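You operate a simulated robot arm through the tools that you are given. There is no shell and no other tool.

Carry out the task below with a simulated two-armed robot. There is one attempt and no reset: what you move stays moved.

TASK
Set tunnel one's gate to M, then switch the belt to IN.
Fine: belt selector to STOP first; free the latch, and set it to HOLD again before the belt runs.

Only the result counts: the job must be done as asked and must still hold three seconds after the hand-in. Knocking over, shifting, dropping, spilling or breaking anything else fails it.

THE ROBOT
Two 7-joint arms with fingered hands on one trunk that stands fixed in place. Base frame: the origin is at the foot of the trunk, x ahead of it, y to its left, z up. Readings come in mm, rad, newtons and seconds.
The left shoulder is at [60, 126, 1380], the right one opposite. With the tool pointing down near the work surface each hand reaches from about 100 to 700 mm from the base axis, measured 20 degrees to its own side. Payload 2.5 kg a hand.
The tool frame of a hand sits at the grasp point between the pads (the TCP): z along the fingers, y along the line on which they close. The tips reach 30 mm beyond it. The gripper opens to 104 mm. The gripper's body begins 35 mm behind the TCP. The gripper is a hand of 5 fingers: y runs from the thumb to the fingers, the wrist lies at [-15, -104, -178] in the tool frame, and closing takes about 1.5 s.
Orientation is told as [roll, pitch, yaw] about the base's x, y, z axes, in that order, counted from this pose: with the fingers straight down and the wrist toward the robot, the tool's x, y and z point along [0, 1, 0], [1, 0, 0] and [0, 0, -1] of the base frame.

THE INTERFACE
- The arms move only by the tool play_rows. It takes "left_steps", "right_steps" or both (then of equal length, played together; a hand with none holds still); each is a list of rows, each a list of 7 numbers: the shift along the tool's x, y, z in mm, then the turn, a rotation vector about the tool's x, y, z in rad, then the closure, from 0 (fully open) to 1 (shut). In form: [[x, y, z, ax, ay, az, fingers], ...]. A call has 1 to 20 rows; each row is the pose to reach, as a shift and turn from the pose commanded when the call began, along the tool's axes at that moment. Each row takes 0.2 s and may step no farther than 50 mm and 0.15 rad from the row before; otherwise, or with a gripper value out of range, the whole call is refused. Where a pose cannot be reached the arm comes as near as it can. A force on the tool above 40 N (or 10 N above the force at the start of the call, whichever is more), or a blocked arm, ends the call early, and 0.2 s more pass. Each finger travels about 153 mm/s and halts on what it meets, pressing with about 22 N; the grip force reading is that of the motor and also rises with nothing between the fingers. The clock runs only during rows and for 0.2 s after the last one: add rows that repeat a pose to give the fingers time. It gives the time, the measured TCP pose, the force on the tool (base axes), the opening and the grip force at its end, in the units of the frame above (readings bear some noise), with the torque about the TCP (base axes, N m) and any sound that the robot's microphone picked up.
- Cameras (640 x 400 px; columns grow to the right, rows downward): "scene" is now at [116.1, -48.6, 1598.8]; the picture's right is [-0.52, -0.85, 0.00], its down [-0.42, 0.26, -0.87] and it looks along [0.74, -0.46, -0.49] (base axes); focal length 248 px, centre (320, 200). "left" rides on the left gripper at [-80, -78, -141] in its tool frame; the picture's right is [-0.78, -0.30, 0.56], its down [0.53, -0.78, 0.33] and it looks along [0.33, 0.56, 0.76] (tool axes); focal length 247 px, centre (320, 200). "right" rides on the right gripper at [80, -78, -141] in its tool frame; the picture's right is [-0.78, 0.30, -0.56], its down [-0.53, -0.78, 0.33] and it looks along [-0.33, 0.56, 0.76] (tool axes); focal length 247 px, centre (320, 200). There is no depth. A picture from a camera that has moved, and an enlarged one, comes with that camera's place and axes in the base frame and with its lens.
- get_image(camera): a new picture of that camera. It takes no simulated time.
- lift_body(by): slides the trunk up (or, below 0, down) by that many mm; the arms and the scene camera ride with it, the base frame stays. It gives what a move gives, with no picture.
- set_grasp(shape, hand): the hand has 5 fingers and takes this shape, open, in about a second: jaw (thumb against the fingers, like two jaws); tri (thumb and two fingers); tip (a fingertip pinch); poke (one finger out to press); point (the index stretched); flat (the hand flat); cup (the hand cupped); fist (a fist). The gripper value then closes the fingers along that shape, each until it touches; the sizes above hold for jaw. It gives what a move gives, with no picture.
- turn_head(pan, tilt): turns the head with the scene camera to pan (to the left, within 1.501 rad either way) and tilt (down, from -0.506 to 1.204), counted from straight ahead of the robot. It gives what a move gives.
- inspect(camera, box): a new picture of the part [left, top, right, bottom] of that camera's present view, enlarged. It takes no simulated time.
- finish_job(): hands the job in; it is judged then, once.

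Places have to be worked out from the pictures, the camera data and where the tool is seen. Open the grippers and draw the arms clear of the work before you hand the job in, unless the task says otherwise.

The tools are called after "Call:" as name(argument=value, ...) on one line, values as JSON. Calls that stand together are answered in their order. play_rows: Moves the arms, as the interface text tells. Its arguments: {"type":"object","properties":{"left_steps":{"type":"array","items":{"type":"array","items":{"type":"number"}}},"right_steps":{"type":"array","items":{"type":"array","items":{"type":"number"}}}},"required":[]} The other tools are called the same way: lift_body (by) slides the trunk up or down; set_grasp (shape, hand) gives the hand a shape; turn_head (pan, tilt) turns the head that bears the scene camera; get_image (camera) takes a picture; inspect (camera, box) takes an enlarged picture of a part of a camera's view; finish_job () hands the job in.

At the start:

```text
time: 0.0
left_tool_pos: [382.7, -9.3, 1484.5]
left_ee_rot: [0.0, 0.0, 0.0]
left_force: [0.5, -0.1, 0.4]
left_wrist_torque: [0.0, -0.02, 0.0]
left_gripper_width: 103.7
left_grasp_force: 0.0
left_shape: jaw
right_tool_pos: [319.5, -425.7, 1435.0]
right_ee_rot: [0.0, 0.0, -0.002]
right_force: [0.5, 0.3, 0.3]
right_wrist_torque: [0.0, -0.01, -0.04]
right_gripper_width: 103.6
right_grasp_force: 0.1
right_shape: jaw
trunk travel left (down, up): [-775.0, 165.0]
head pan, tilt: [-0.552, 0.513]
```

scene: 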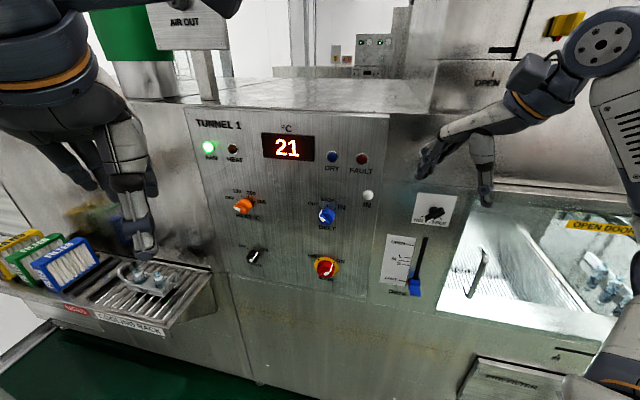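
right: 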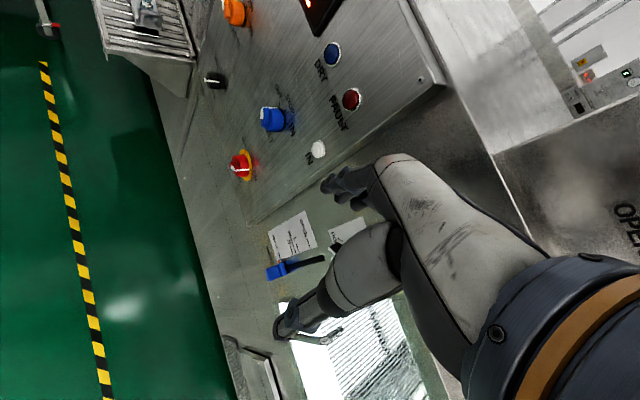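
left: 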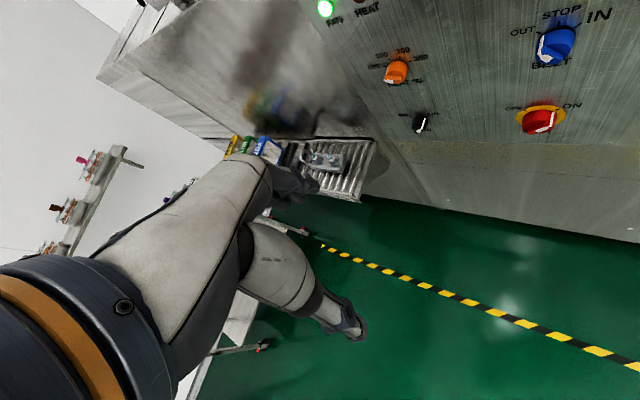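

I'll look closely at the panel: belt selector, gate slider, and latch, before moving anything.

Call:
inspect(camera="scene", box=[200, 100, 380, 300])

Call:
inspect(camera="scene", box=[360, 170, 480, 310])

Call:
inspect(camera="left", box=[480, 0, 640, 140])

Call:
inspect(camera="right", box=[220, 180, 420, 320])

```text
2.00 times, centred on (290, 200) of scene
camera zoom: at [116.1, -48.6, 1598.8], right [-0.52, -0.85, 0.0], down [-0.42, 0.26, -0.87], along [0.74, -0.46, -0.49], focal length 496 px, centre (380, 200)
```

zoom: 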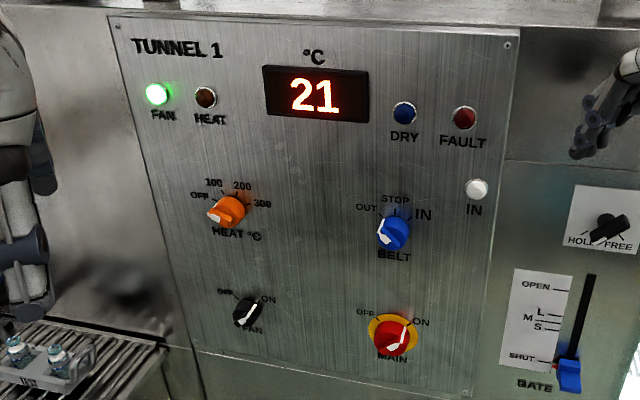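

```text
2.86 times, centred on (420, 240) of scene
camera zoom: at [116.1, -48.6, 1598.8], right [-0.52, -0.85, 0.0], down [-0.42, 0.26, -0.87], along [0.74, -0.46, -0.49], focal length 708 px, centre (34, 86)
```

zoom: 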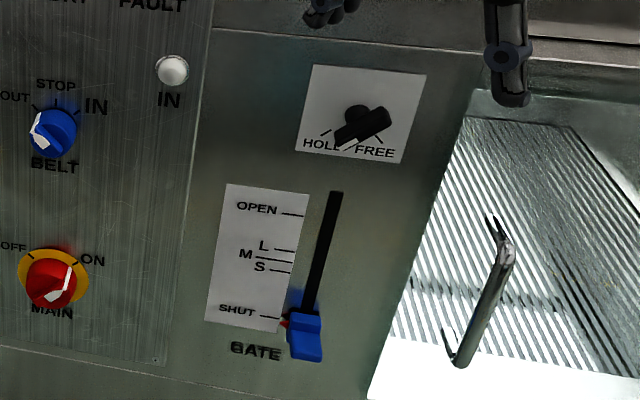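

```text
2.86 times, centred on (560, 70) of left
camera zoom: at [306.4, -89.3, 1623.8], right [-0.3, -0.78, -0.56], down [-0.78, 0.53, -0.33], along [0.56, 0.33, -0.76], focal length 706 px, centre (-366, 571)
```

zoom: 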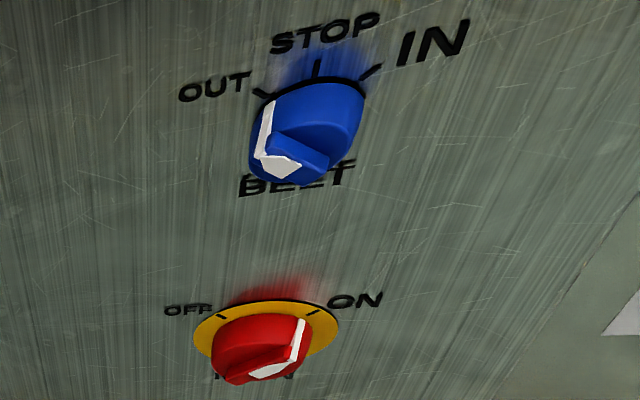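

```text
2.86 times, centred on (320, 250) of right
camera zoom: at [240.1, -345.8, 1575.8], right [0.3, -0.78, 0.56], down [-0.78, -0.53, -0.33], along [0.56, -0.33, -0.76], focal length 706 px, centre (320, 57)
```

zoom: 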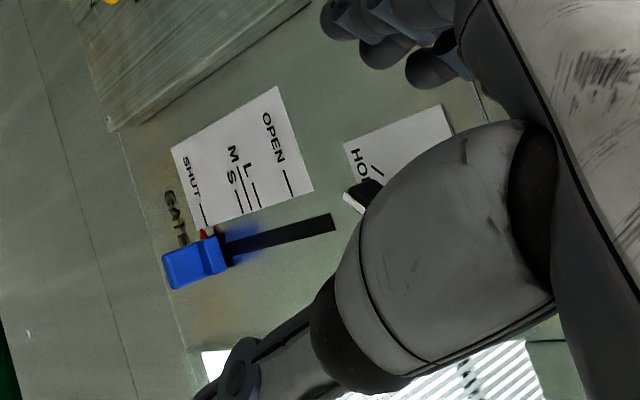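

The wall looks vertical, facing the robot at about 45° (outward normal ≈ (-0.71, 0.71, 0), about 650 mm from the base axis), with the belt knob near (578,-354,1235). I turn the right hand in place so the fingers point at the wall, thumb below, which should also uncover the latch.

Call:
play_rows(right_steps=[[3, -3, 5, -0.106, -0.044, 0.044, 0], [6, -6, 10, -0.212, -0.088, 0.088, 0], [9, -9, 15, -0.318, -0.132, 0.132, 0], [12, -12, 20, -0.424, -0.176, 0.176, 0], [15, -15, 25, -0.529, -0.219, 0.219, 0], [18, -18, 30, -0.635, -0.263, 0.263, 0], [21, -21, 35, -0.741, -0.307, 0.307, 0], [24, -24, 40, -0.847, -0.351, 0.351, 0], [27, -27, 45, -0.953, -0.395, 0.395, 0], [30, -30, 50, -1.059, -0.439, 0.439, 0], [30, -30, 50, -1.165, -0.483, 0.483, 0], [30, -30, 50, -1.271, -0.526, 0.526, 0], [30, -30, 50, -1.376, -0.57, 0.57, 0], [30, -30, 50, -1.482, -0.614, 0.614, 0]])

```text
time: 3.0
left_tool_pos: [383.5, -8.8, 1484.2]
left_ee_rot: [0.0, -0.001, -0.001]
left_force: [-0.6, 0.8, -0.4]
left_wrist_torque: [0.02, -0.01, -0.02]
left_gripper_width: 103.6
left_grasp_force: 0.0
left_shape: jaw
right_tool_pos: [303.4, -426.2, 1367.6]
right_ee_rot: [2.332, -1.566, -3.117]
right_force: [-0.8, -0.3, -0.3]
right_wrist_torque: [-0.01, 0.0, 0.01]
right_gripper_width: 103.9
right_grasp_force: 0.0
right_shape: jaw
right hand out of reach, approached as far as the arm can: row 7, 8, 9, 10, 11, 12, 13, 14
trunk travel left (down, up): [-775.0, 165.0]
head pan, tilt: [-0.552, 0.513]
```

The hand has the wanted orientation (effective yaw −0.785) though a little off in position. I look at all cameras again.

Call:
get_image(camera="scene")

Call:
get_image(camera="right")

Call:
get_image(camera="left")

```text
taken
camera scene: at [115.7, -48.6, 1598.8], right [-0.52, -0.85, 0.0], down [-0.42, 0.26, -0.87], along [0.74, -0.46, -0.49], focal length 248 px, centre (320, 200)
```

scene: 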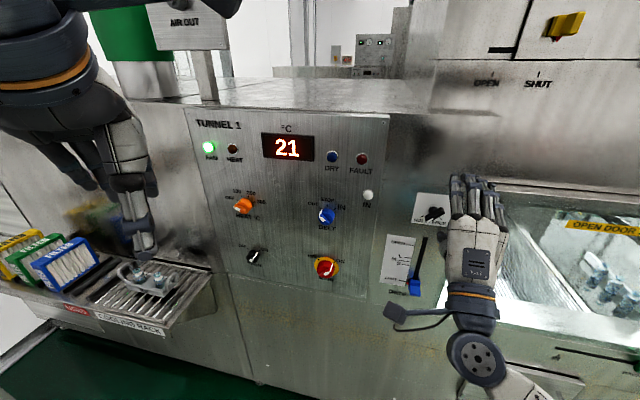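

```text
taken
camera right: at [259.0, -270.3, 1290.6], right [-0.94, -0.16, 0.29], down [-0.14, -0.61, -0.78], along [0.3, -0.77, 0.56], focal length 247 px, centre (320, 200)
```

right: 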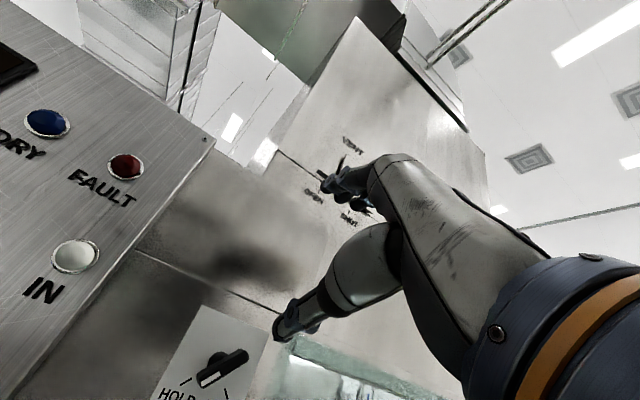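

```text
taken
camera left: at [305.9, -89.3, 1623.9], right [-0.3, -0.78, -0.56], down [-0.78, 0.53, -0.33], along [0.56, 0.33, -0.76], focal length 247 px, centre (320, 200)
```

left: 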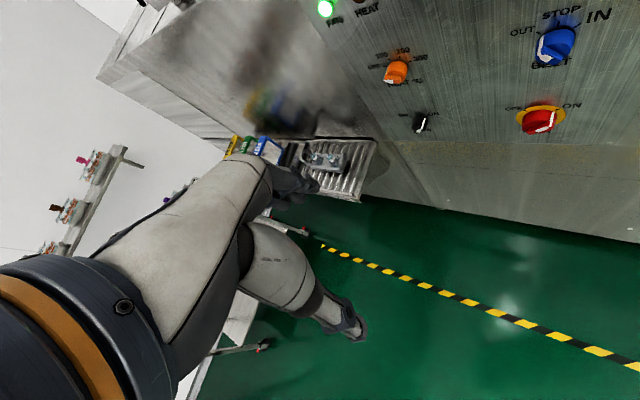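

The latch knob shows up well now. I enlarge it and the belt and gate.

Call:
inspect(camera="right", box=[140, 290, 300, 400])

Call:
inspect(camera="scene", box=[370, 180, 460, 240])

Call:
inspect(camera="scene", box=[370, 230, 460, 310])

Call:
inspect(camera="scene", box=[290, 180, 380, 240])

```text
3.64 times, centred on (220, 345) of right
camera zoom: at [259.0, -270.3, 1290.6], right [-0.94, -0.16, 0.29], down [-0.14, -0.61, -0.78], along [0.3, -0.77, 0.56], focal length 898 px, centre (684, -327)
```

zoom: 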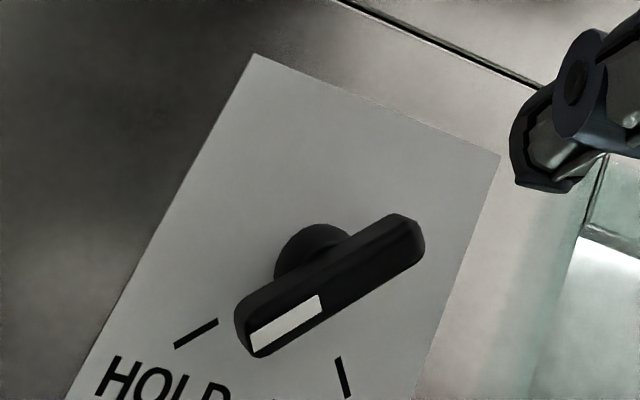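

```text
6.67 times, centred on (415, 210) of scene
camera zoom: at [115.7, -48.6, 1598.8], right [-0.52, -0.85, 0.0], down [-0.42, 0.26, -0.87], along [0.74, -0.46, -0.49], focal length 1653 px, centre (-313, 133)
```

zoom: 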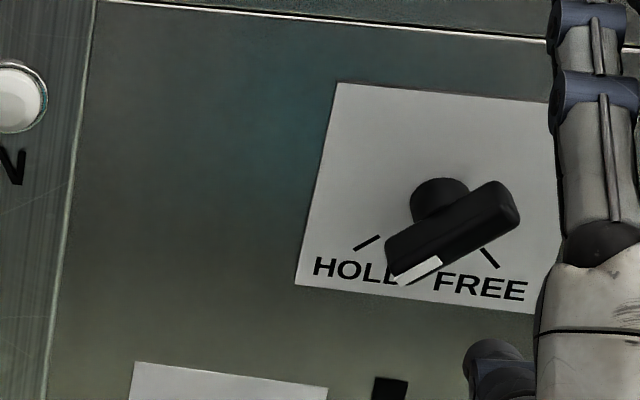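

```text
5.00 times, centred on (415, 270) of scene
camera zoom: at [115.7, -48.6, 1598.8], right [-0.52, -0.85, 0.0], down [-0.42, 0.26, -0.87], along [0.74, -0.46, -0.49], focal length 1240 px, centre (-155, -150)
```

zoom: 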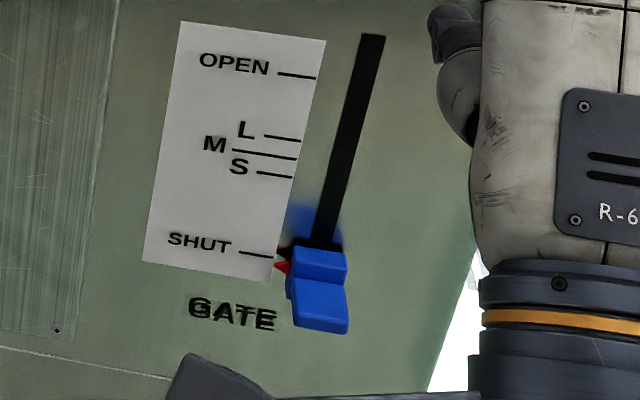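

```text
6.67 times, centred on (335, 210) of scene
camera zoom: at [115.7, -48.6, 1598.8], right [-0.52, -0.85, 0.0], down [-0.42, 0.26, -0.87], along [0.74, -0.46, -0.49], focal length 1653 px, centre (220, 133)
```

zoom: 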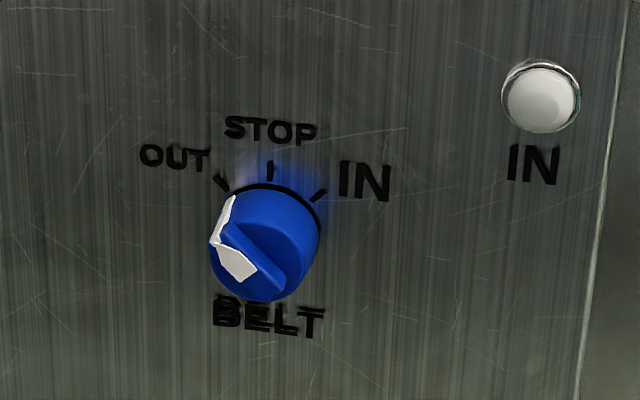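

The belt knob points to OUT, the latch T‑handle points to HOLD, and the gate tab sits at SHUT. I lower the trunk 150 mm, which gives a better working height and a second scene-camera viewpoint for triangulation.

Call:
lift_body(by=-150)

Call:
turn_head(pan=-0.8, tilt=0.45)

Call:
get_image(camera="scene")

Call:
get_image(camera="right")

```text
time: 4.8
left_tool_pos: [382.8, -8.2, 1333.3]
left_ee_rot: [0.0, -0.001, 0.0]
left_force: [0.7, -0.6, 0.3]
left_wrist_torque: [-0.03, 0.01, -0.04]
left_gripper_width: 103.4
left_grasp_force: 0.1
left_shape: jaw
right_tool_pos: [303.6, -426.8, 1217.6]
right_ee_rot: [2.759, -1.569, 2.739]
right_force: [-0.5, 0.3, 0.2]
right_wrist_torque: [-0.02, 0.01, 0.0]
right_gripper_width: 104.0
right_grasp_force: 0.1
right_shape: jaw
trunk travel left (down, up): [-625.0, 315.0]
head pan, tilt: [-0.552, 0.513]
```

```text
time: 5.5
left_tool_pos: [383.7, -7.5, 1333.7]
left_ee_rot: [0.0, -0.001, 0.002]
left_force: [0.2, -0.6, 0.1]
left_wrist_torque: [0.0, 0.0, 0.04]
left_gripper_width: 103.6
left_grasp_force: 0.1
left_shape: jaw
right_tool_pos: [304.1, -426.8, 1218.7]
right_ee_rot: [2.689, -1.57, 2.809]
right_force: [-0.1, 0.7, 0.4]
right_wrist_torque: [-0.04, 0.01, 0.03]
right_gripper_width: 104.0
right_grasp_force: 0.1
right_shape: jaw
trunk travel left (down, up): [-625.0, 315.0]
head pan, tilt: [-0.799, 0.45]
```

```text
taken
camera scene: at [103.1, -66.8, 1454.4], right [-0.72, -0.7, 0.0], down [-0.3, 0.31, -0.9], along [0.63, -0.64, -0.44], focal length 248 px, centre (320, 200)
```

scene: 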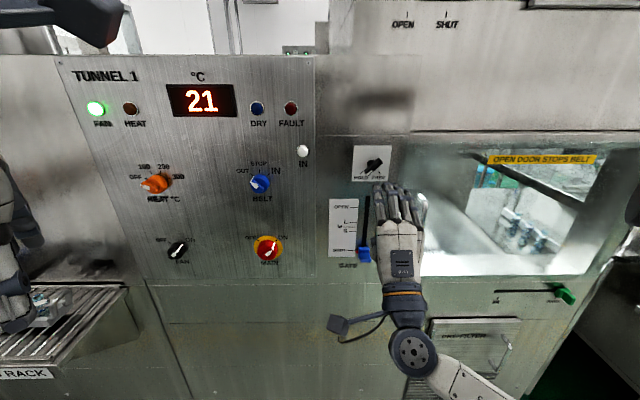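

```text
taken
camera right: at [259.3, -270.6, 1140.5], right [-0.94, -0.15, 0.29], down [-0.14, -0.61, -0.78], along [0.3, -0.77, 0.56], focal length 247 px, centre (320, 200)
```

right: 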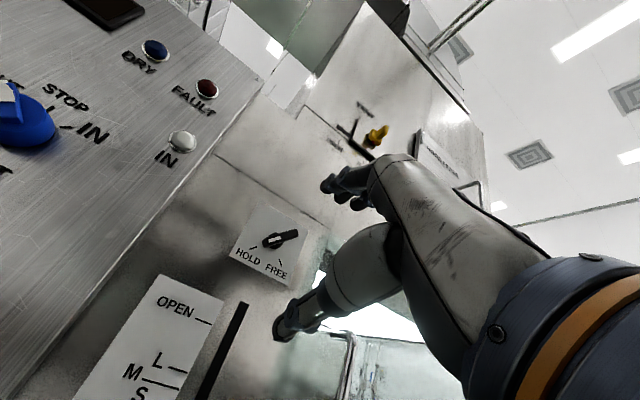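

The scene camera now faces the wall squarely. I enlarge the controls for precise pixel positions.

Call:
inspect(camera="scene", box=[225, 140, 325, 202])

Call:
inspect(camera="scene", box=[320, 140, 420, 202])

Call:
inspect(camera="scene", box=[310, 190, 420, 280])

Call:
inspect(camera="right", box=[200, 190, 340, 290])

Call:
inspect(camera="right", box=[0, 60, 140, 160])

```text
6.40 times, centred on (275, 171) of scene
camera zoom: at [103.1, -66.8, 1454.4], right [-0.72, -0.7, 0.0], down [-0.3, 0.31, -0.9], along [0.63, -0.64, -0.44], focal length 1587 px, centre (608, 386)
```

zoom: 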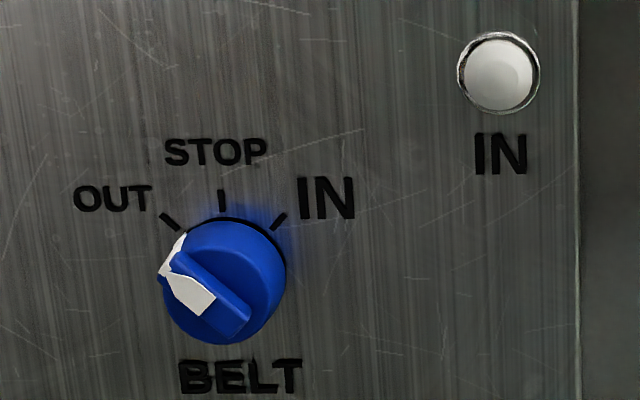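

```text
6.40 times, centred on (370, 171) of scene
camera zoom: at [103.1, -66.8, 1454.4], right [-0.72, -0.7, 0.0], down [-0.3, 0.31, -0.9], along [0.63, -0.64, -0.44], focal length 1587 px, centre (0, 386)
```

zoom: 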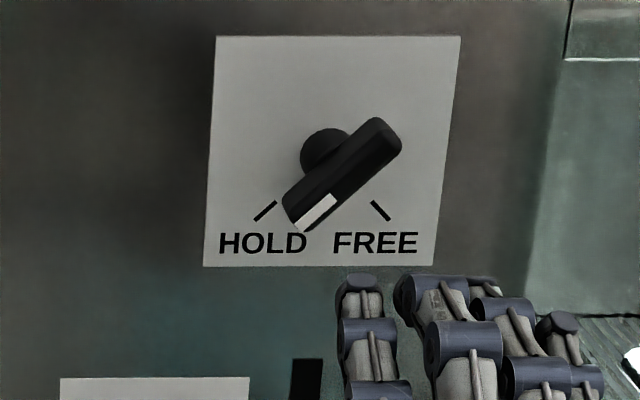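

```text
4.44 times, centred on (365, 235) of scene
camera zoom: at [103.1, -66.8, 1454.4], right [-0.72, -0.7, 0.0], down [-0.3, 0.31, -0.9], along [0.63, -0.64, -0.44], focal length 1102 px, centre (120, 44)
```

zoom: 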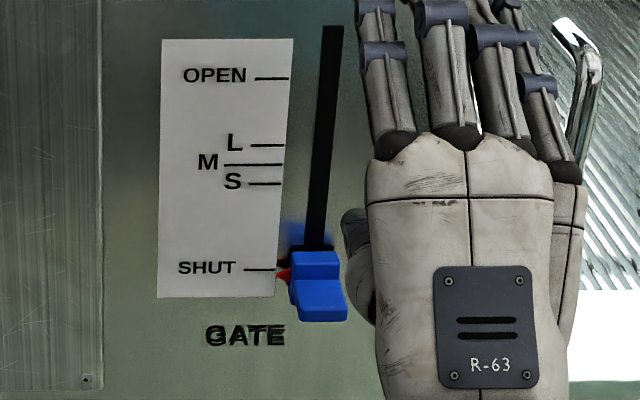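

```text
4.00 times, centred on (270, 240) of right
camera zoom: at [259.3, -270.6, 1140.5], right [-0.94, -0.15, 0.29], down [-0.14, -0.61, -0.78], along [0.3, -0.77, 0.56], focal length 988 px, centre (520, 40)
```

zoom: 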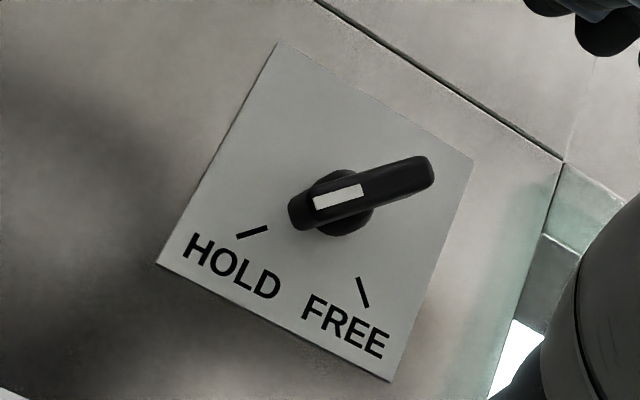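

```text
4.00 times, centred on (70, 110) of right
camera zoom: at [259.3, -270.6, 1140.5], right [-0.94, -0.15, 0.29], down [-0.14, -0.61, -0.78], along [0.3, -0.77, 0.56], focal length 988 px, centre (1320, 560)
```

zoom: 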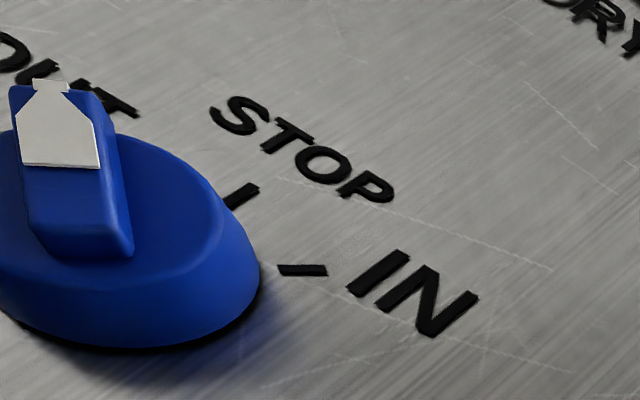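

Triangulating, in wall coordinates (U to the right along the wall, D depth, Z): panel D≈667, wall D≈697; belt pivot U≈−160, Z≈1236; latch pivot U≈104, Z≈1271; gate ticks SHUT/S/M/L ≈ 1013/1079/1093/1106. I try the fingertip pinch shape on the right hand to see how the fingers sit.

Call:
set_grasp(hand="right", shape="tip")

Call:
get_image(camera="right")

Call:
inspect(camera="scene", box=[340, 160, 480, 300])

```text
time: 6.4
left_tool_pos: [382.8, -9.2, 1333.9]
left_ee_rot: [0.0, 0.0, 0.001]
left_force: [1.0, -0.2, -0.1]
left_wrist_torque: [0.04, 0.0, 0.01]
left_gripper_width: 103.7
left_grasp_force: 0.1
left_shape: jaw
right_tool_pos: [303.8, -426.7, 1217.0]
right_ee_rot: [2.703, -1.568, 2.793]
right_force: [0.0, 0.0, -0.8]
right_wrist_torque: [-0.03, -0.02, -0.01]
right_gripper_width: 104.2
right_grasp_force: 0.1
right_shape: tip
trunk travel left (down, up): [-625.0, 315.0]
head pan, tilt: [-0.799, 0.45]
```

```text
taken
camera right: at [259.3, -270.6, 1140.5], right [-0.94, -0.15, 0.29], down [-0.14, -0.61, -0.78], along [0.3, -0.77, 0.56], focal length 247 px, centre (320, 200)
```

right: 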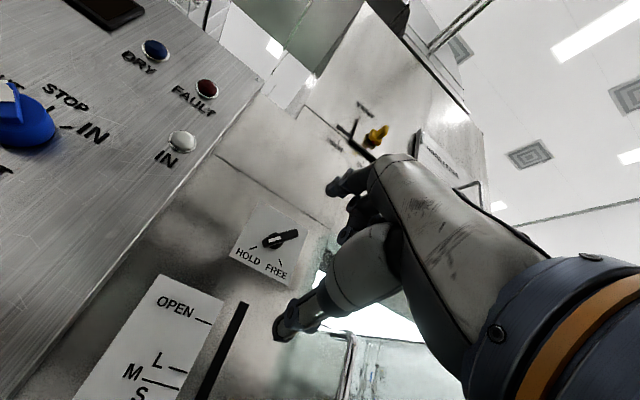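

```text
2.86 times, centred on (410, 230) of scene
camera zoom: at [103.0, -66.9, 1454.4], right [-0.72, -0.7, 0.0], down [-0.3, 0.31, -0.9], along [0.63, -0.65, -0.44], focal length 708 px, centre (63, 114)
```

zoom: 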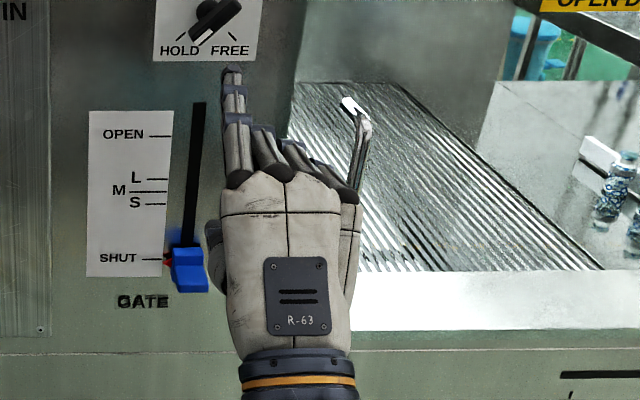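

In tip shape the index stays extended opposite the thumb with the rest curled, which suits the knobs. I close it in the air to see where the tips meet relative to the TCP.

Call:
play_rows(right_steps=[[0, 0, 0, 0, 0, 0, 0.5], [0, 0, 0, 0, 0, 0, 0.8], [0, 0, 0, 0, 0, 0, 0.8], [0, 0, 0, 0, 0, 0, 0.8], [0, 0, 0, 0, 0, 0, 0.8], [0, 0, 0, 0, 0, 0, 0.8], [0, 0, 0, 0, 0, 0, 0.8]])

Call:
get_image(camera="right")

Call:
inspect(camera="scene", box=[340, 160, 480, 300])

```text
time: 8.0
left_tool_pos: [384.8, -8.5, 1333.3]
left_ee_rot: [0.0, -0.002, 0.001]
left_force: [-0.2, -0.2, 0.1]
left_wrist_torque: [0.0, -0.02, 0.04]
left_gripper_width: 103.7
left_grasp_force: 0.1
left_shape: jaw
right_tool_pos: [303.7, -426.8, 1218.5]
right_ee_rot: [2.705, -1.569, 2.793]
right_force: [-0.5, -0.1, -0.9]
right_wrist_torque: [0.03, -0.01, 0.0]
right_gripper_width: 21.4
right_grasp_force: 0.1
right_shape: tip
trunk travel left (down, up): [-625.0, 315.0]
head pan, tilt: [-0.799, 0.45]
```

```text
taken
camera right: at [259.3, -270.6, 1140.5], right [-0.94, -0.15, 0.29], down [-0.14, -0.61, -0.78], along [0.3, -0.77, 0.56], focal length 247 px, centre (320, 200)
```

right: 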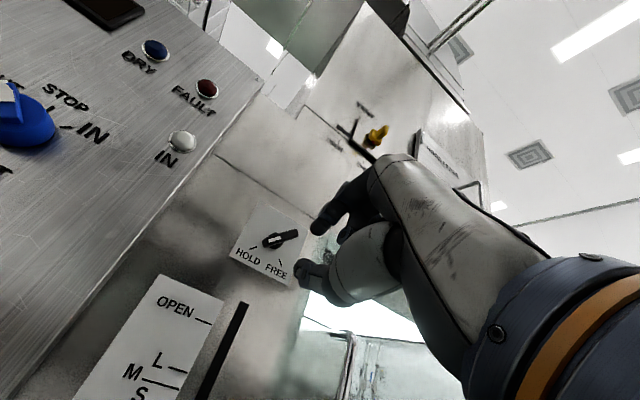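

```text
2.86 times, centred on (410, 230) of scene
camera zoom: at [103.0, -66.8, 1454.4], right [-0.72, -0.7, 0.0], down [-0.3, 0.31, -0.9], along [0.63, -0.65, -0.44], focal length 708 px, centre (63, 114)
```

zoom: 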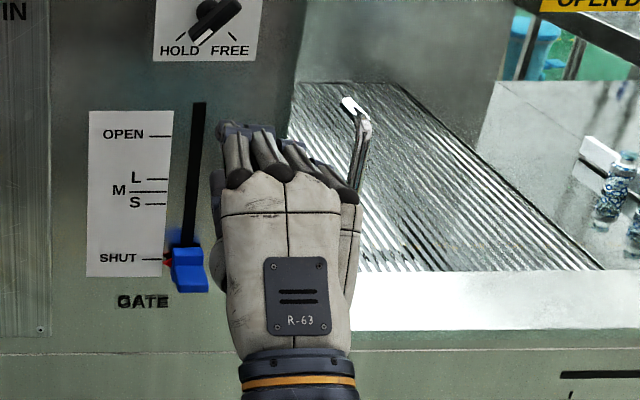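

The pinch midpoint lies about 30 mm beyond the TCP, as specified. I move the right hand in front of the belt knob (target U −157.5, Z 1236, TCP D 540) while rolling +45° so the pinch line is across the OUT-pointing ridge.

Call:
play_rows(right_steps=[[30, 2, 3, 0, 0, 0.098, 0.67], [61, 5, 6, 0, 0, 0.196, 0.67], [92, 7, 9, 0, 0, 0.294, 0.67], [122, 10, 12, 0, 0, 0.393, 0.67], [153, 12, 15, 0, 0, 0.491, 0.67], [183, 14, 18, 0, 0, 0.589, 0.67], [214, 17, 20, 0, 0, 0.687, 0.67], [244, 19, 23, 0, 0, 0.785, 0.67], [244, 19, 23, 0, 0, 0.785, 0.67]])

Call:
get_image(camera="scene")

Call:
get_image(camera="right")

```text
time: 10.0
left_tool_pos: [383.6, -9.3, 1334.3]
left_ee_rot: [0.0, 0.001, 0.0]
left_force: [-0.1, -0.3, -0.8]
left_wrist_torque: [0.01, 0.02, -0.02]
left_gripper_width: 103.9
left_grasp_force: 0.0
left_shape: jaw
right_tool_pos: [493.0, -270.4, 1238.0]
right_ee_rot: [1.572, -0.785, -2.356]
right_force: [-0.2, 0.1, 0.1]
right_wrist_torque: [0.02, 0.0, 0.01]
right_gripper_width: 34.2
right_grasp_force: 0.0
right_shape: tip
right hand out of reach, approached as far as the arm can: row 1, 2, 3, 4
trunk travel left (down, up): [-625.0, 315.0]
head pan, tilt: [-0.799, 0.45]
```

```text
taken
camera scene: at [102.9, -67.4, 1454.4], right [-0.72, -0.7, 0.0], down [-0.3, 0.31, -0.9], along [0.63, -0.65, -0.44], focal length 248 px, centre (320, 200)
```

scene: 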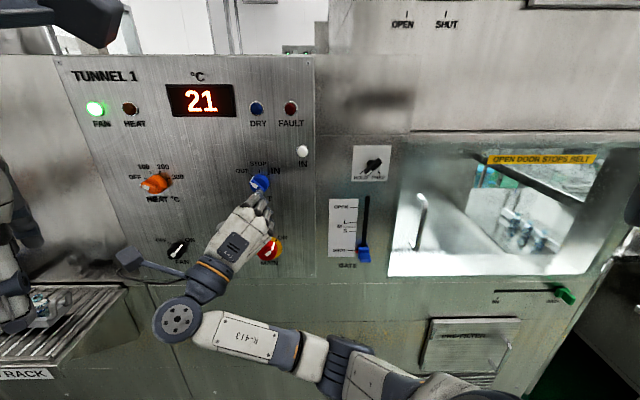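

```text
taken
camera right: at [471.2, -92.6, 1239.5], right [-0.93, -0.14, -0.34], down [0.36, -0.11, -0.93], along [0.09, -0.98, 0.16], focal length 247 px, centre (320, 200)
```

right: 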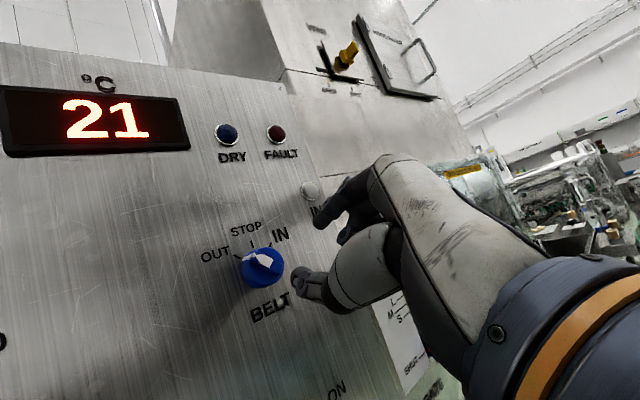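

The TCP is where I commanded it; in the hand camera the knob seems slightly off the pinch axis, so I zoom in to measure that.

Call:
inspect(camera="right", box=[190, 200, 350, 300])

Call:
inspect(camera="scene", box=[220, 140, 320, 202])

Call:
get_image(camera="left")

```text
4.00 times, centred on (270, 250) of right
camera zoom: at [471.2, -92.6, 1239.5], right [-0.93, -0.14, -0.34], down [0.36, -0.11, -0.93], along [0.09, -0.98, 0.16], focal length 988 px, centre (520, 0)
```

zoom: 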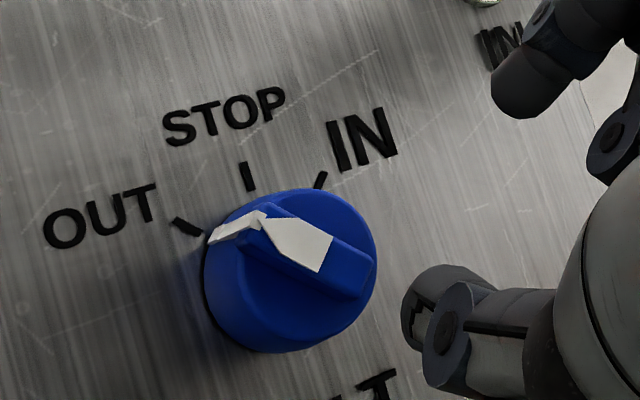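

```text
6.40 times, centred on (270, 171) of scene
camera zoom: at [102.9, -67.4, 1454.4], right [-0.72, -0.7, 0.0], down [-0.3, 0.31, -0.9], along [0.63, -0.65, -0.44], focal length 1587 px, centre (640, 386)
```

zoom: 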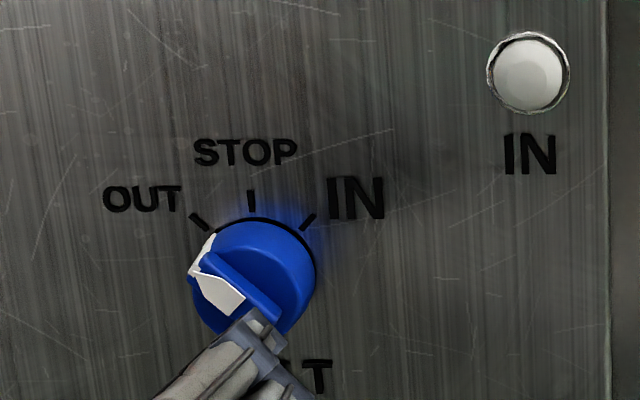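

```text
taken
camera left: at [306.3, -89.8, 1473.7], right [-0.3, -0.78, -0.56], down [-0.78, 0.53, -0.33], along [0.56, 0.33, -0.76], focal length 247 px, centre (320, 200)
```

left: 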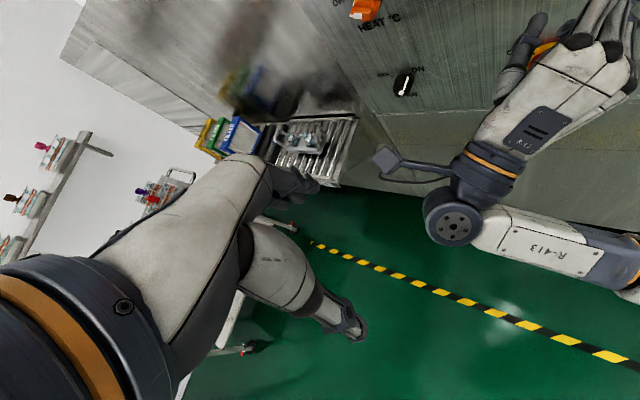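

The ridge centre is ~4 mm left of my pinch axis. I shift by that and advance to TCP D≈612 with the fingers still open, then look.

Call:
play_rows(right_steps=[[3, -3, 10, 0, 0, 0, 0.67], [3, -3, 22, 0, 0, 0, 0.67], [3, -3, 34, 0, 0, 0, 0.67], [3, -3, 46, 0, 0, 0, 0.67], [3, -3, 56, 0, 0, 0, 0.67], [3, -3, 66, 0, 0, 0, 0.67], [3, -3, 72, 0, 0, 0, 0.67]])

Call:
inspect(camera="right", box=[240, 180, 400, 280])

Call:
inspect(camera="scene", box=[220, 140, 320, 202])

```text
time: 11.6
left_tool_pos: [382.5, -8.6, 1333.7]
left_ee_rot: [-0.001, -0.001, 0.003]
left_force: [0.2, 0.2, -0.3]
left_wrist_torque: [0.01, 0.01, 0.0]
left_gripper_width: 103.7
left_grasp_force: 0.1
left_shape: jaw
right_tool_pos: [547.6, -319.2, 1237.7]
right_ee_rot: [1.574, -0.785, -2.359]
right_force: [0.0, 0.3, 0.5]
right_wrist_torque: [-0.02, 0.0, -0.02]
right_gripper_width: 34.1
right_grasp_force: 0.0
right_shape: tip
trunk travel left (down, up): [-625.0, 315.0]
head pan, tilt: [-0.799, 0.45]
```

```text
4.00 times, centred on (320, 230) of right
camera zoom: at [524.8, -140.3, 1239.3], right [-0.93, -0.14, -0.34], down [0.36, -0.11, -0.93], along [0.09, -0.98, 0.16], focal length 988 px, centre (320, 80)
```

zoom: 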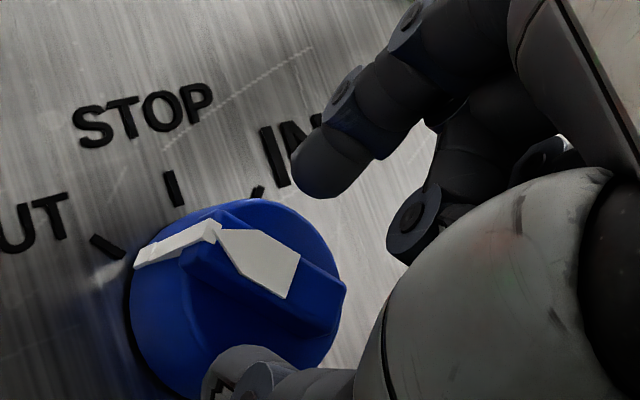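

```text
6.40 times, centred on (270, 171) of scene
camera zoom: at [103.0, -66.9, 1454.4], right [-0.72, -0.7, 0.0], down [-0.3, 0.31, -0.9], along [0.63, -0.65, -0.44], focal length 1587 px, centre (640, 386)
```

zoom: 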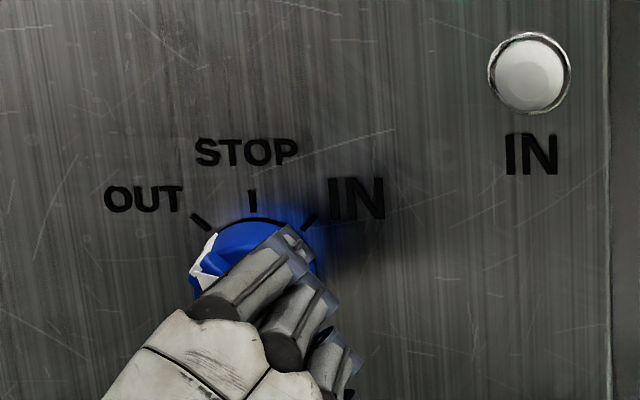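

Tips straddle the ridge symmetrically. I advance 4 mm and close onto it.

Call:
play_rows(right_steps=[[0, 0, 4, 0, 0, 0, 0.67], [0, 0, 4, 0, 0, 0, 0.75], [0, 0, 4, 0, 0, 0, 0.82], [0, 0, 4, 0, 0, 0, 0.9], [0, 0, 4, 0, 0, 0, 0.95], [0, 0, 4, 0, 0, 0, 1.0], [0, 0, 4, 0, 0, 0, 1.0], [0, 0, 4, 0, 0, 0, 1.0]])

Call:
inspect(camera="right", box=[240, 180, 400, 280])

Call:
inspect(camera="scene", box=[220, 140, 320, 202])

```text
time: 13.4
left_tool_pos: [382.7, -7.6, 1334.1]
left_ee_rot: [-0.001, -0.001, 0.0]
left_force: [0.6, 0.0, 0.3]
left_wrist_torque: [0.04, 0.02, 0.01]
left_gripper_width: 103.8
left_grasp_force: 0.0
left_shape: jaw
right_tool_pos: [550.5, -320.4, 1237.4]
right_ee_rot: [1.572, -0.784, -2.359]
right_force: [-1.7, 0.9, -0.5]
right_wrist_torque: [0.01, 0.02, -0.05]
right_gripper_width: 19.0
right_grasp_force: 21.5
right_shape: tip
trunk travel left (down, up): [-625.0, 315.0]
head pan, tilt: [-0.799, 0.45]
```

```text
4.00 times, centred on (320, 230) of right
camera zoom: at [527.4, -142.7, 1239.4], right [-0.93, -0.14, -0.34], down [0.36, -0.12, -0.93], along [0.09, -0.98, 0.16], focal length 988 px, centre (320, 80)
```

zoom: 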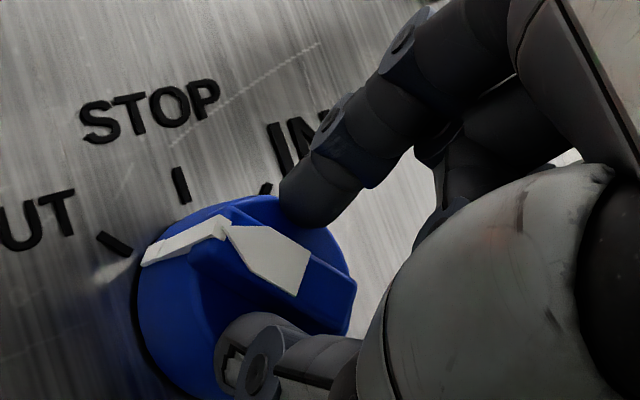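

```text
6.40 times, centred on (270, 171) of scene
camera zoom: at [102.7, -66.6, 1454.5], right [-0.72, -0.7, 0.0], down [-0.3, 0.31, -0.9], along [0.63, -0.65, -0.43], focal length 1587 px, centre (640, 386)
```

zoom: 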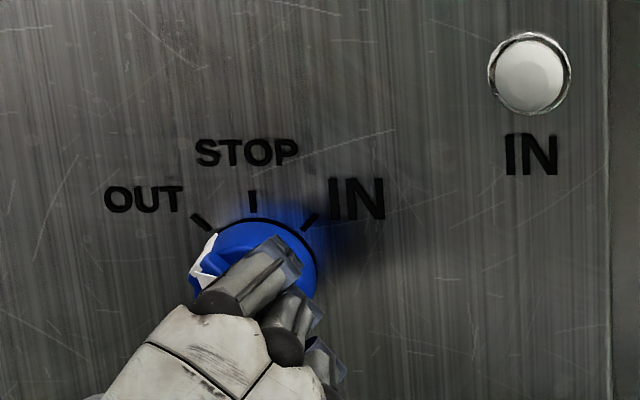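

The pinch holds the ridge (21 N, 19 mm). Now I turn +45° about the tool axis (clockwise) toward STOP.

Call:
play_rows(right_steps=[[0, 0, 0, 0, 0, 0.112, 1], [0, 0, 0, 0, 0, 0.224, 1], [0, 0, 0, 0, 0, 0.336, 1], [0, 0, 0, 0, 0, 0.448, 1], [0, 0, 0, 0, 0, 0.56, 1], [0, 0, 0, 0, 0, 0.672, 1], [0, 0, 0, 0, 0, 0.785, 1], [0, 0, 0, 0, 0, 0.785, 1]])

Call:
inspect(camera="right", box=[240, 180, 400, 280])

Call:
inspect(camera="scene", box=[220, 140, 320, 202])

```text
time: 15.2
left_tool_pos: [384.0, -9.2, 1334.7]
left_ee_rot: [-0.001, 0.001, -0.001]
left_force: [-0.3, 0.5, 0.0]
left_wrist_torque: [0.02, 0.0, -0.02]
left_gripper_width: 103.9
left_grasp_force: 0.1
left_shape: jaw
right_tool_pos: [549.4, -323.0, 1237.4]
right_ee_rot: [1.572, 0.003, -2.359]
right_force: [-3.5, -2.5, 1.0]
right_wrist_torque: [0.0, -0.01, -0.25]
right_gripper_width: 18.2
right_grasp_force: 21.5
right_shape: tip
trunk travel left (down, up): [-625.0, 315.0]
head pan, tilt: [-0.799, 0.45]
```

```text
4.00 times, centred on (320, 230) of right
camera zoom: at [502.3, -167.4, 1317.5], right [-0.6, 0.19, -0.78], down [0.79, 0.31, -0.53], along [0.15, -0.93, -0.33], focal length 988 px, centre (320, 80)
```

zoom: 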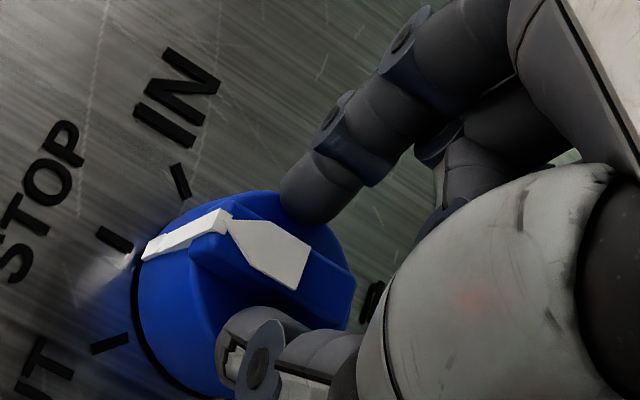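

```text
6.40 times, centred on (270, 171) of scene
camera zoom: at [102.4, -67.2, 1454.5], right [-0.72, -0.7, 0.0], down [-0.3, 0.31, -0.9], along [0.63, -0.65, -0.44], focal length 1587 px, centre (640, 386)
```

zoom: 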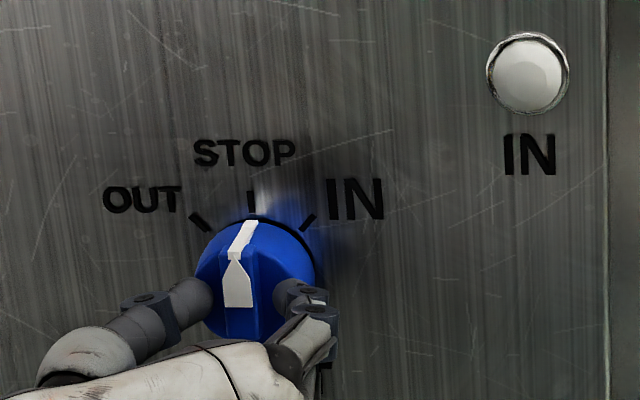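

The knob now points to STOP. I open the fingers and back straight off 75 mm, then check it.

Call:
play_rows(right_steps=[[0, 0, 0, 0, 0, 0, 0.85], [0, 0, 0, 0, 0, 0, 0.7], [0, 0, 0, 0, 0, 0, 0.6], [0, 0, 0, 0, 0, 0, 0.6], [0, 0, -15, 0, 0, 0, 0.6], [0, 0, -35, 0, 0, 0, 0.6], [0, 0, -55, 0, 0, 0, 0.6], [0, 0, -75, 0, 0, 0, 0.6]])

Call:
inspect(camera="scene", box=[220, 140, 320, 202])

Call:
get_image(camera="scene")

```text
time: 17.0
left_tool_pos: [383.7, -8.0, 1334.4]
left_ee_rot: [0.0, -0.001, 0.0]
left_force: [-0.7, -0.9, -0.2]
left_wrist_torque: [0.05, -0.01, -0.02]
left_gripper_width: 103.9
left_grasp_force: 0.1
left_shape: jaw
right_tool_pos: [495.6, -268.3, 1239.5]
right_ee_rot: [1.575, -0.001, -2.357]
right_force: [-0.3, 0.0, 0.2]
right_wrist_torque: [0.0, 0.01, 0.03]
right_gripper_width: 41.5
right_grasp_force: 0.3
right_shape: tip
trunk travel left (down, up): [-625.0, 315.0]
head pan, tilt: [-0.799, 0.45]
```

```text
6.40 times, centred on (270, 171) of scene
camera zoom: at [102.9, -66.7, 1454.5], right [-0.72, -0.7, 0.0], down [-0.3, 0.31, -0.9], along [0.63, -0.65, -0.44], focal length 1587 px, centre (640, 386)
```

zoom: 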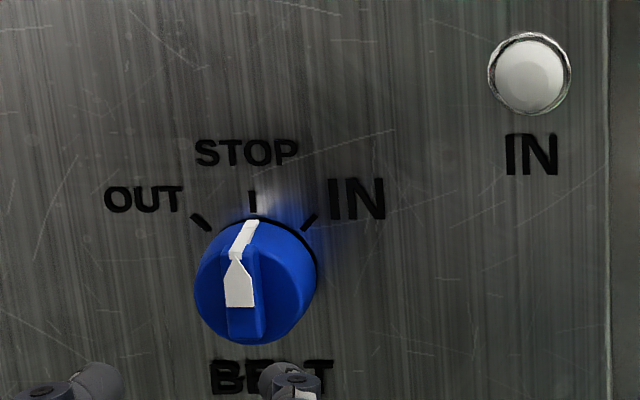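

```text
taken
camera scene: at [102.9, -66.7, 1454.5], right [-0.72, -0.7, 0.0], down [-0.3, 0.31, -0.9], along [0.63, -0.65, -0.44], focal length 248 px, centre (320, 200)
```

scene: 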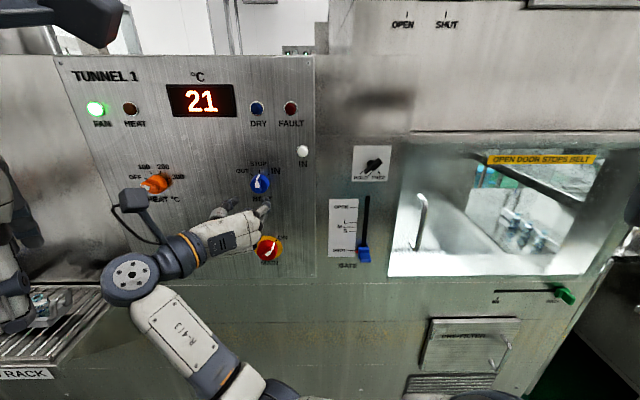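

STOP is confirmed. Next the latch: I move right to U≈104, Z≈1271, D≈585 and roll a further +45° so the pinch is across the T‑handle in its HOLD position.

Call:
play_rows(right_steps=[[3, 26, 5, 0, 0, 0.0785, 0.6], [6, 53, 9, 0, 0, 0.157, 0.6], [9, 79, 14, 0, 0, 0.236, 0.6], [12, 106, 18, 0, 0, 0.314, 0.6], [15, 132, 23, 0, 0, 0.393, 0.6], [18, 158, 27, 0, 0, 0.471, 0.6], [21, 185, 32, 0, 0, 0.55, 0.6], [24, 211, 36, 0, 0, 0.628, 0.6], [28, 238, 41, 0, 0, 0.707, 0.6], [31, 264, 45, 0, 0, 0.785, 0.6], [31, 264, 45, 0, 0, 0.785, 0.6]])

Call:
get_image(camera="scene")

Call:
get_image(camera="right")

```text
time: 19.4
left_tool_pos: [384.3, -8.6, 1333.7]
left_ee_rot: [0.0, -0.001, -0.001]
left_force: [0.3, 0.0, 0.1]
left_wrist_torque: [0.02, 0.02, 0.02]
left_gripper_width: 103.8
left_grasp_force: 0.1
left_shape: jaw
right_tool_pos: [340.2, -486.4, 1269.0]
right_ee_rot: [1.571, 0.785, -2.355]
right_force: [-0.7, -0.1, 0.4]
right_wrist_torque: [0.02, -0.01, 0.0]
right_gripper_width: 41.3
right_grasp_force: 0.1
right_shape: tip
trunk travel left (down, up): [-625.0, 315.0]
head pan, tilt: [-0.799, 0.45]
```

```text
taken
camera scene: at [103.1, -66.8, 1454.4], right [-0.72, -0.7, 0.0], down [-0.3, 0.31, -0.9], along [0.63, -0.65, -0.44], focal length 248 px, centre (320, 200)
```

scene: 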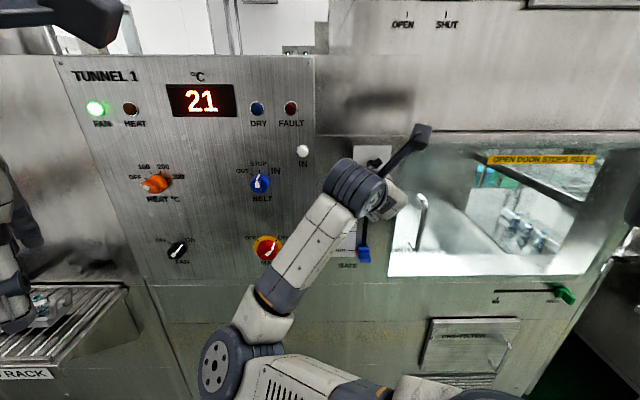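

```text
taken
camera right: at [238.4, -387.6, 1379.8], right [-0.15, 0.63, -0.76], down [0.89, 0.42, 0.17], along [0.43, -0.65, -0.63], focal length 247 px, centre (320, 200)
```

right: 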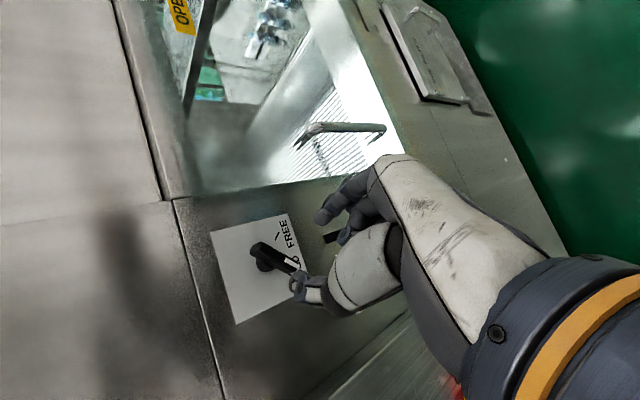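

The hand reached the standoff. I zoom on the latch in the hand camera to measure the offset.

Call:
inspect(camera="right", box=[200, 180, 360, 330])

Call:
inspect(camera="scene", box=[330, 130, 440, 200])

```text
2.67 times, centred on (280, 255) of right
camera zoom: at [238.4, -387.6, 1379.8], right [-0.15, 0.63, -0.76], down [0.89, 0.42, 0.17], along [0.43, -0.65, -0.63], focal length 659 px, centre (427, 53)
```

zoom: 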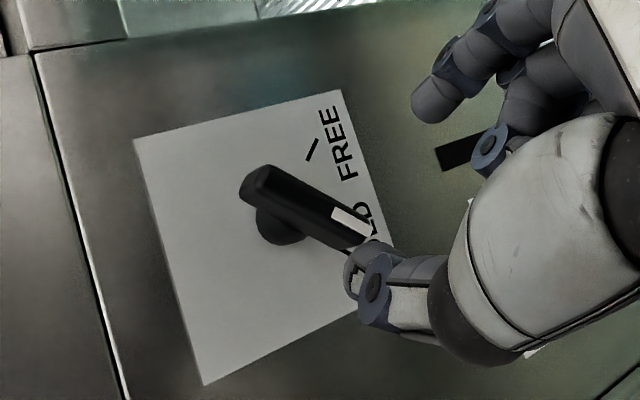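

```text
5.71 times, centred on (385, 165) of scene
camera zoom: at [103.1, -66.8, 1454.4], right [-0.72, -0.7, 0.0], down [-0.3, 0.31, -0.9], along [0.63, -0.65, -0.44], focal length 1417 px, centre (-51, 400)
```

zoom: 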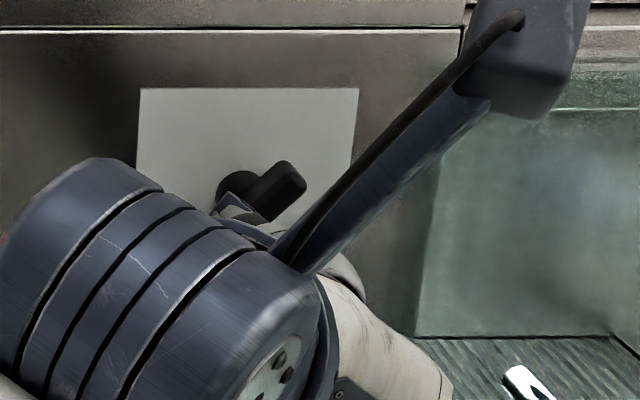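

The pinch axis is within ~2 mm of the handle centre (front face at D≈661). I advance 57 mm with a small upward correction.

Call:
play_rows(right_steps=[[1.4, -1.4, 10, 0, 0, 0, 0.6], [1.4, -1.4, 20, 0, 0, 0, 0.6], [1.4, -1.4, 30, 0, 0, 0, 0.6], [1.4, -1.4, 40, 0, 0, 0, 0.6], [1.4, -1.4, 49, 0, 0, 0, 0.6], [1.4, -1.4, 57, 0, 0, 0, 0.6]])

Call:
inspect(camera="right", box=[230, 170, 390, 300])

Call:
inspect(camera="scene", box=[330, 130, 440, 200])

```text
time: 20.8
left_tool_pos: [383.0, -8.9, 1334.2]
left_ee_rot: [0.0, -0.001, -0.001]
left_force: [0.0, 0.3, 0.5]
left_wrist_torque: [0.03, -0.02, -0.02]
left_gripper_width: 103.6
left_grasp_force: 0.0
left_shape: jaw
right_tool_pos: [381.8, -527.8, 1270.6]
right_ee_rot: [1.574, 0.786, -2.355]
right_force: [0.8, 0.0, -0.2]
right_wrist_torque: [-0.01, -0.01, -0.01]
right_gripper_width: 41.6
right_grasp_force: 0.0
right_shape: tip
trunk travel left (down, up): [-625.0, 315.0]
head pan, tilt: [-0.799, 0.45]
```

```text
3.08 times, centred on (310, 235) of right
camera zoom: at [278.9, -428.8, 1381.8], right [-0.15, 0.63, -0.76], down [0.89, 0.42, 0.17], along [0.43, -0.65, -0.63], focal length 760 px, centre (351, 92)
```

zoom: 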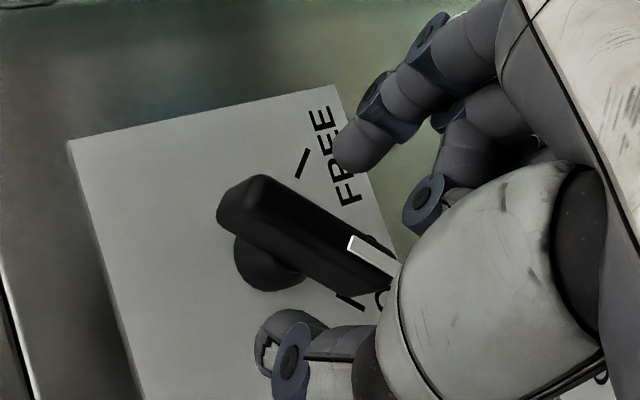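

```text
5.71 times, centred on (385, 165) of scene
camera zoom: at [103.1, -66.9, 1454.4], right [-0.72, -0.7, 0.0], down [-0.3, 0.31, -0.9], along [0.63, -0.65, -0.44], focal length 1417 px, centre (-51, 400)
```

zoom: 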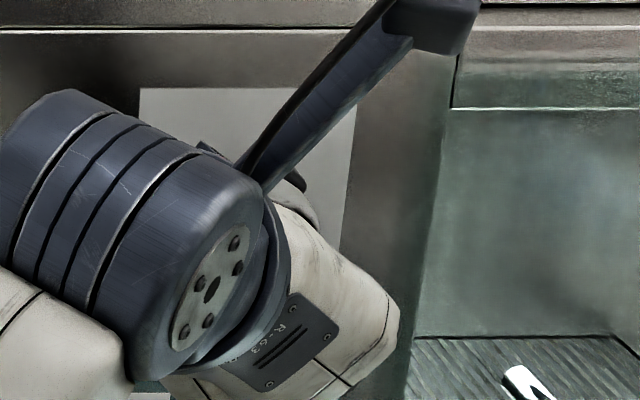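

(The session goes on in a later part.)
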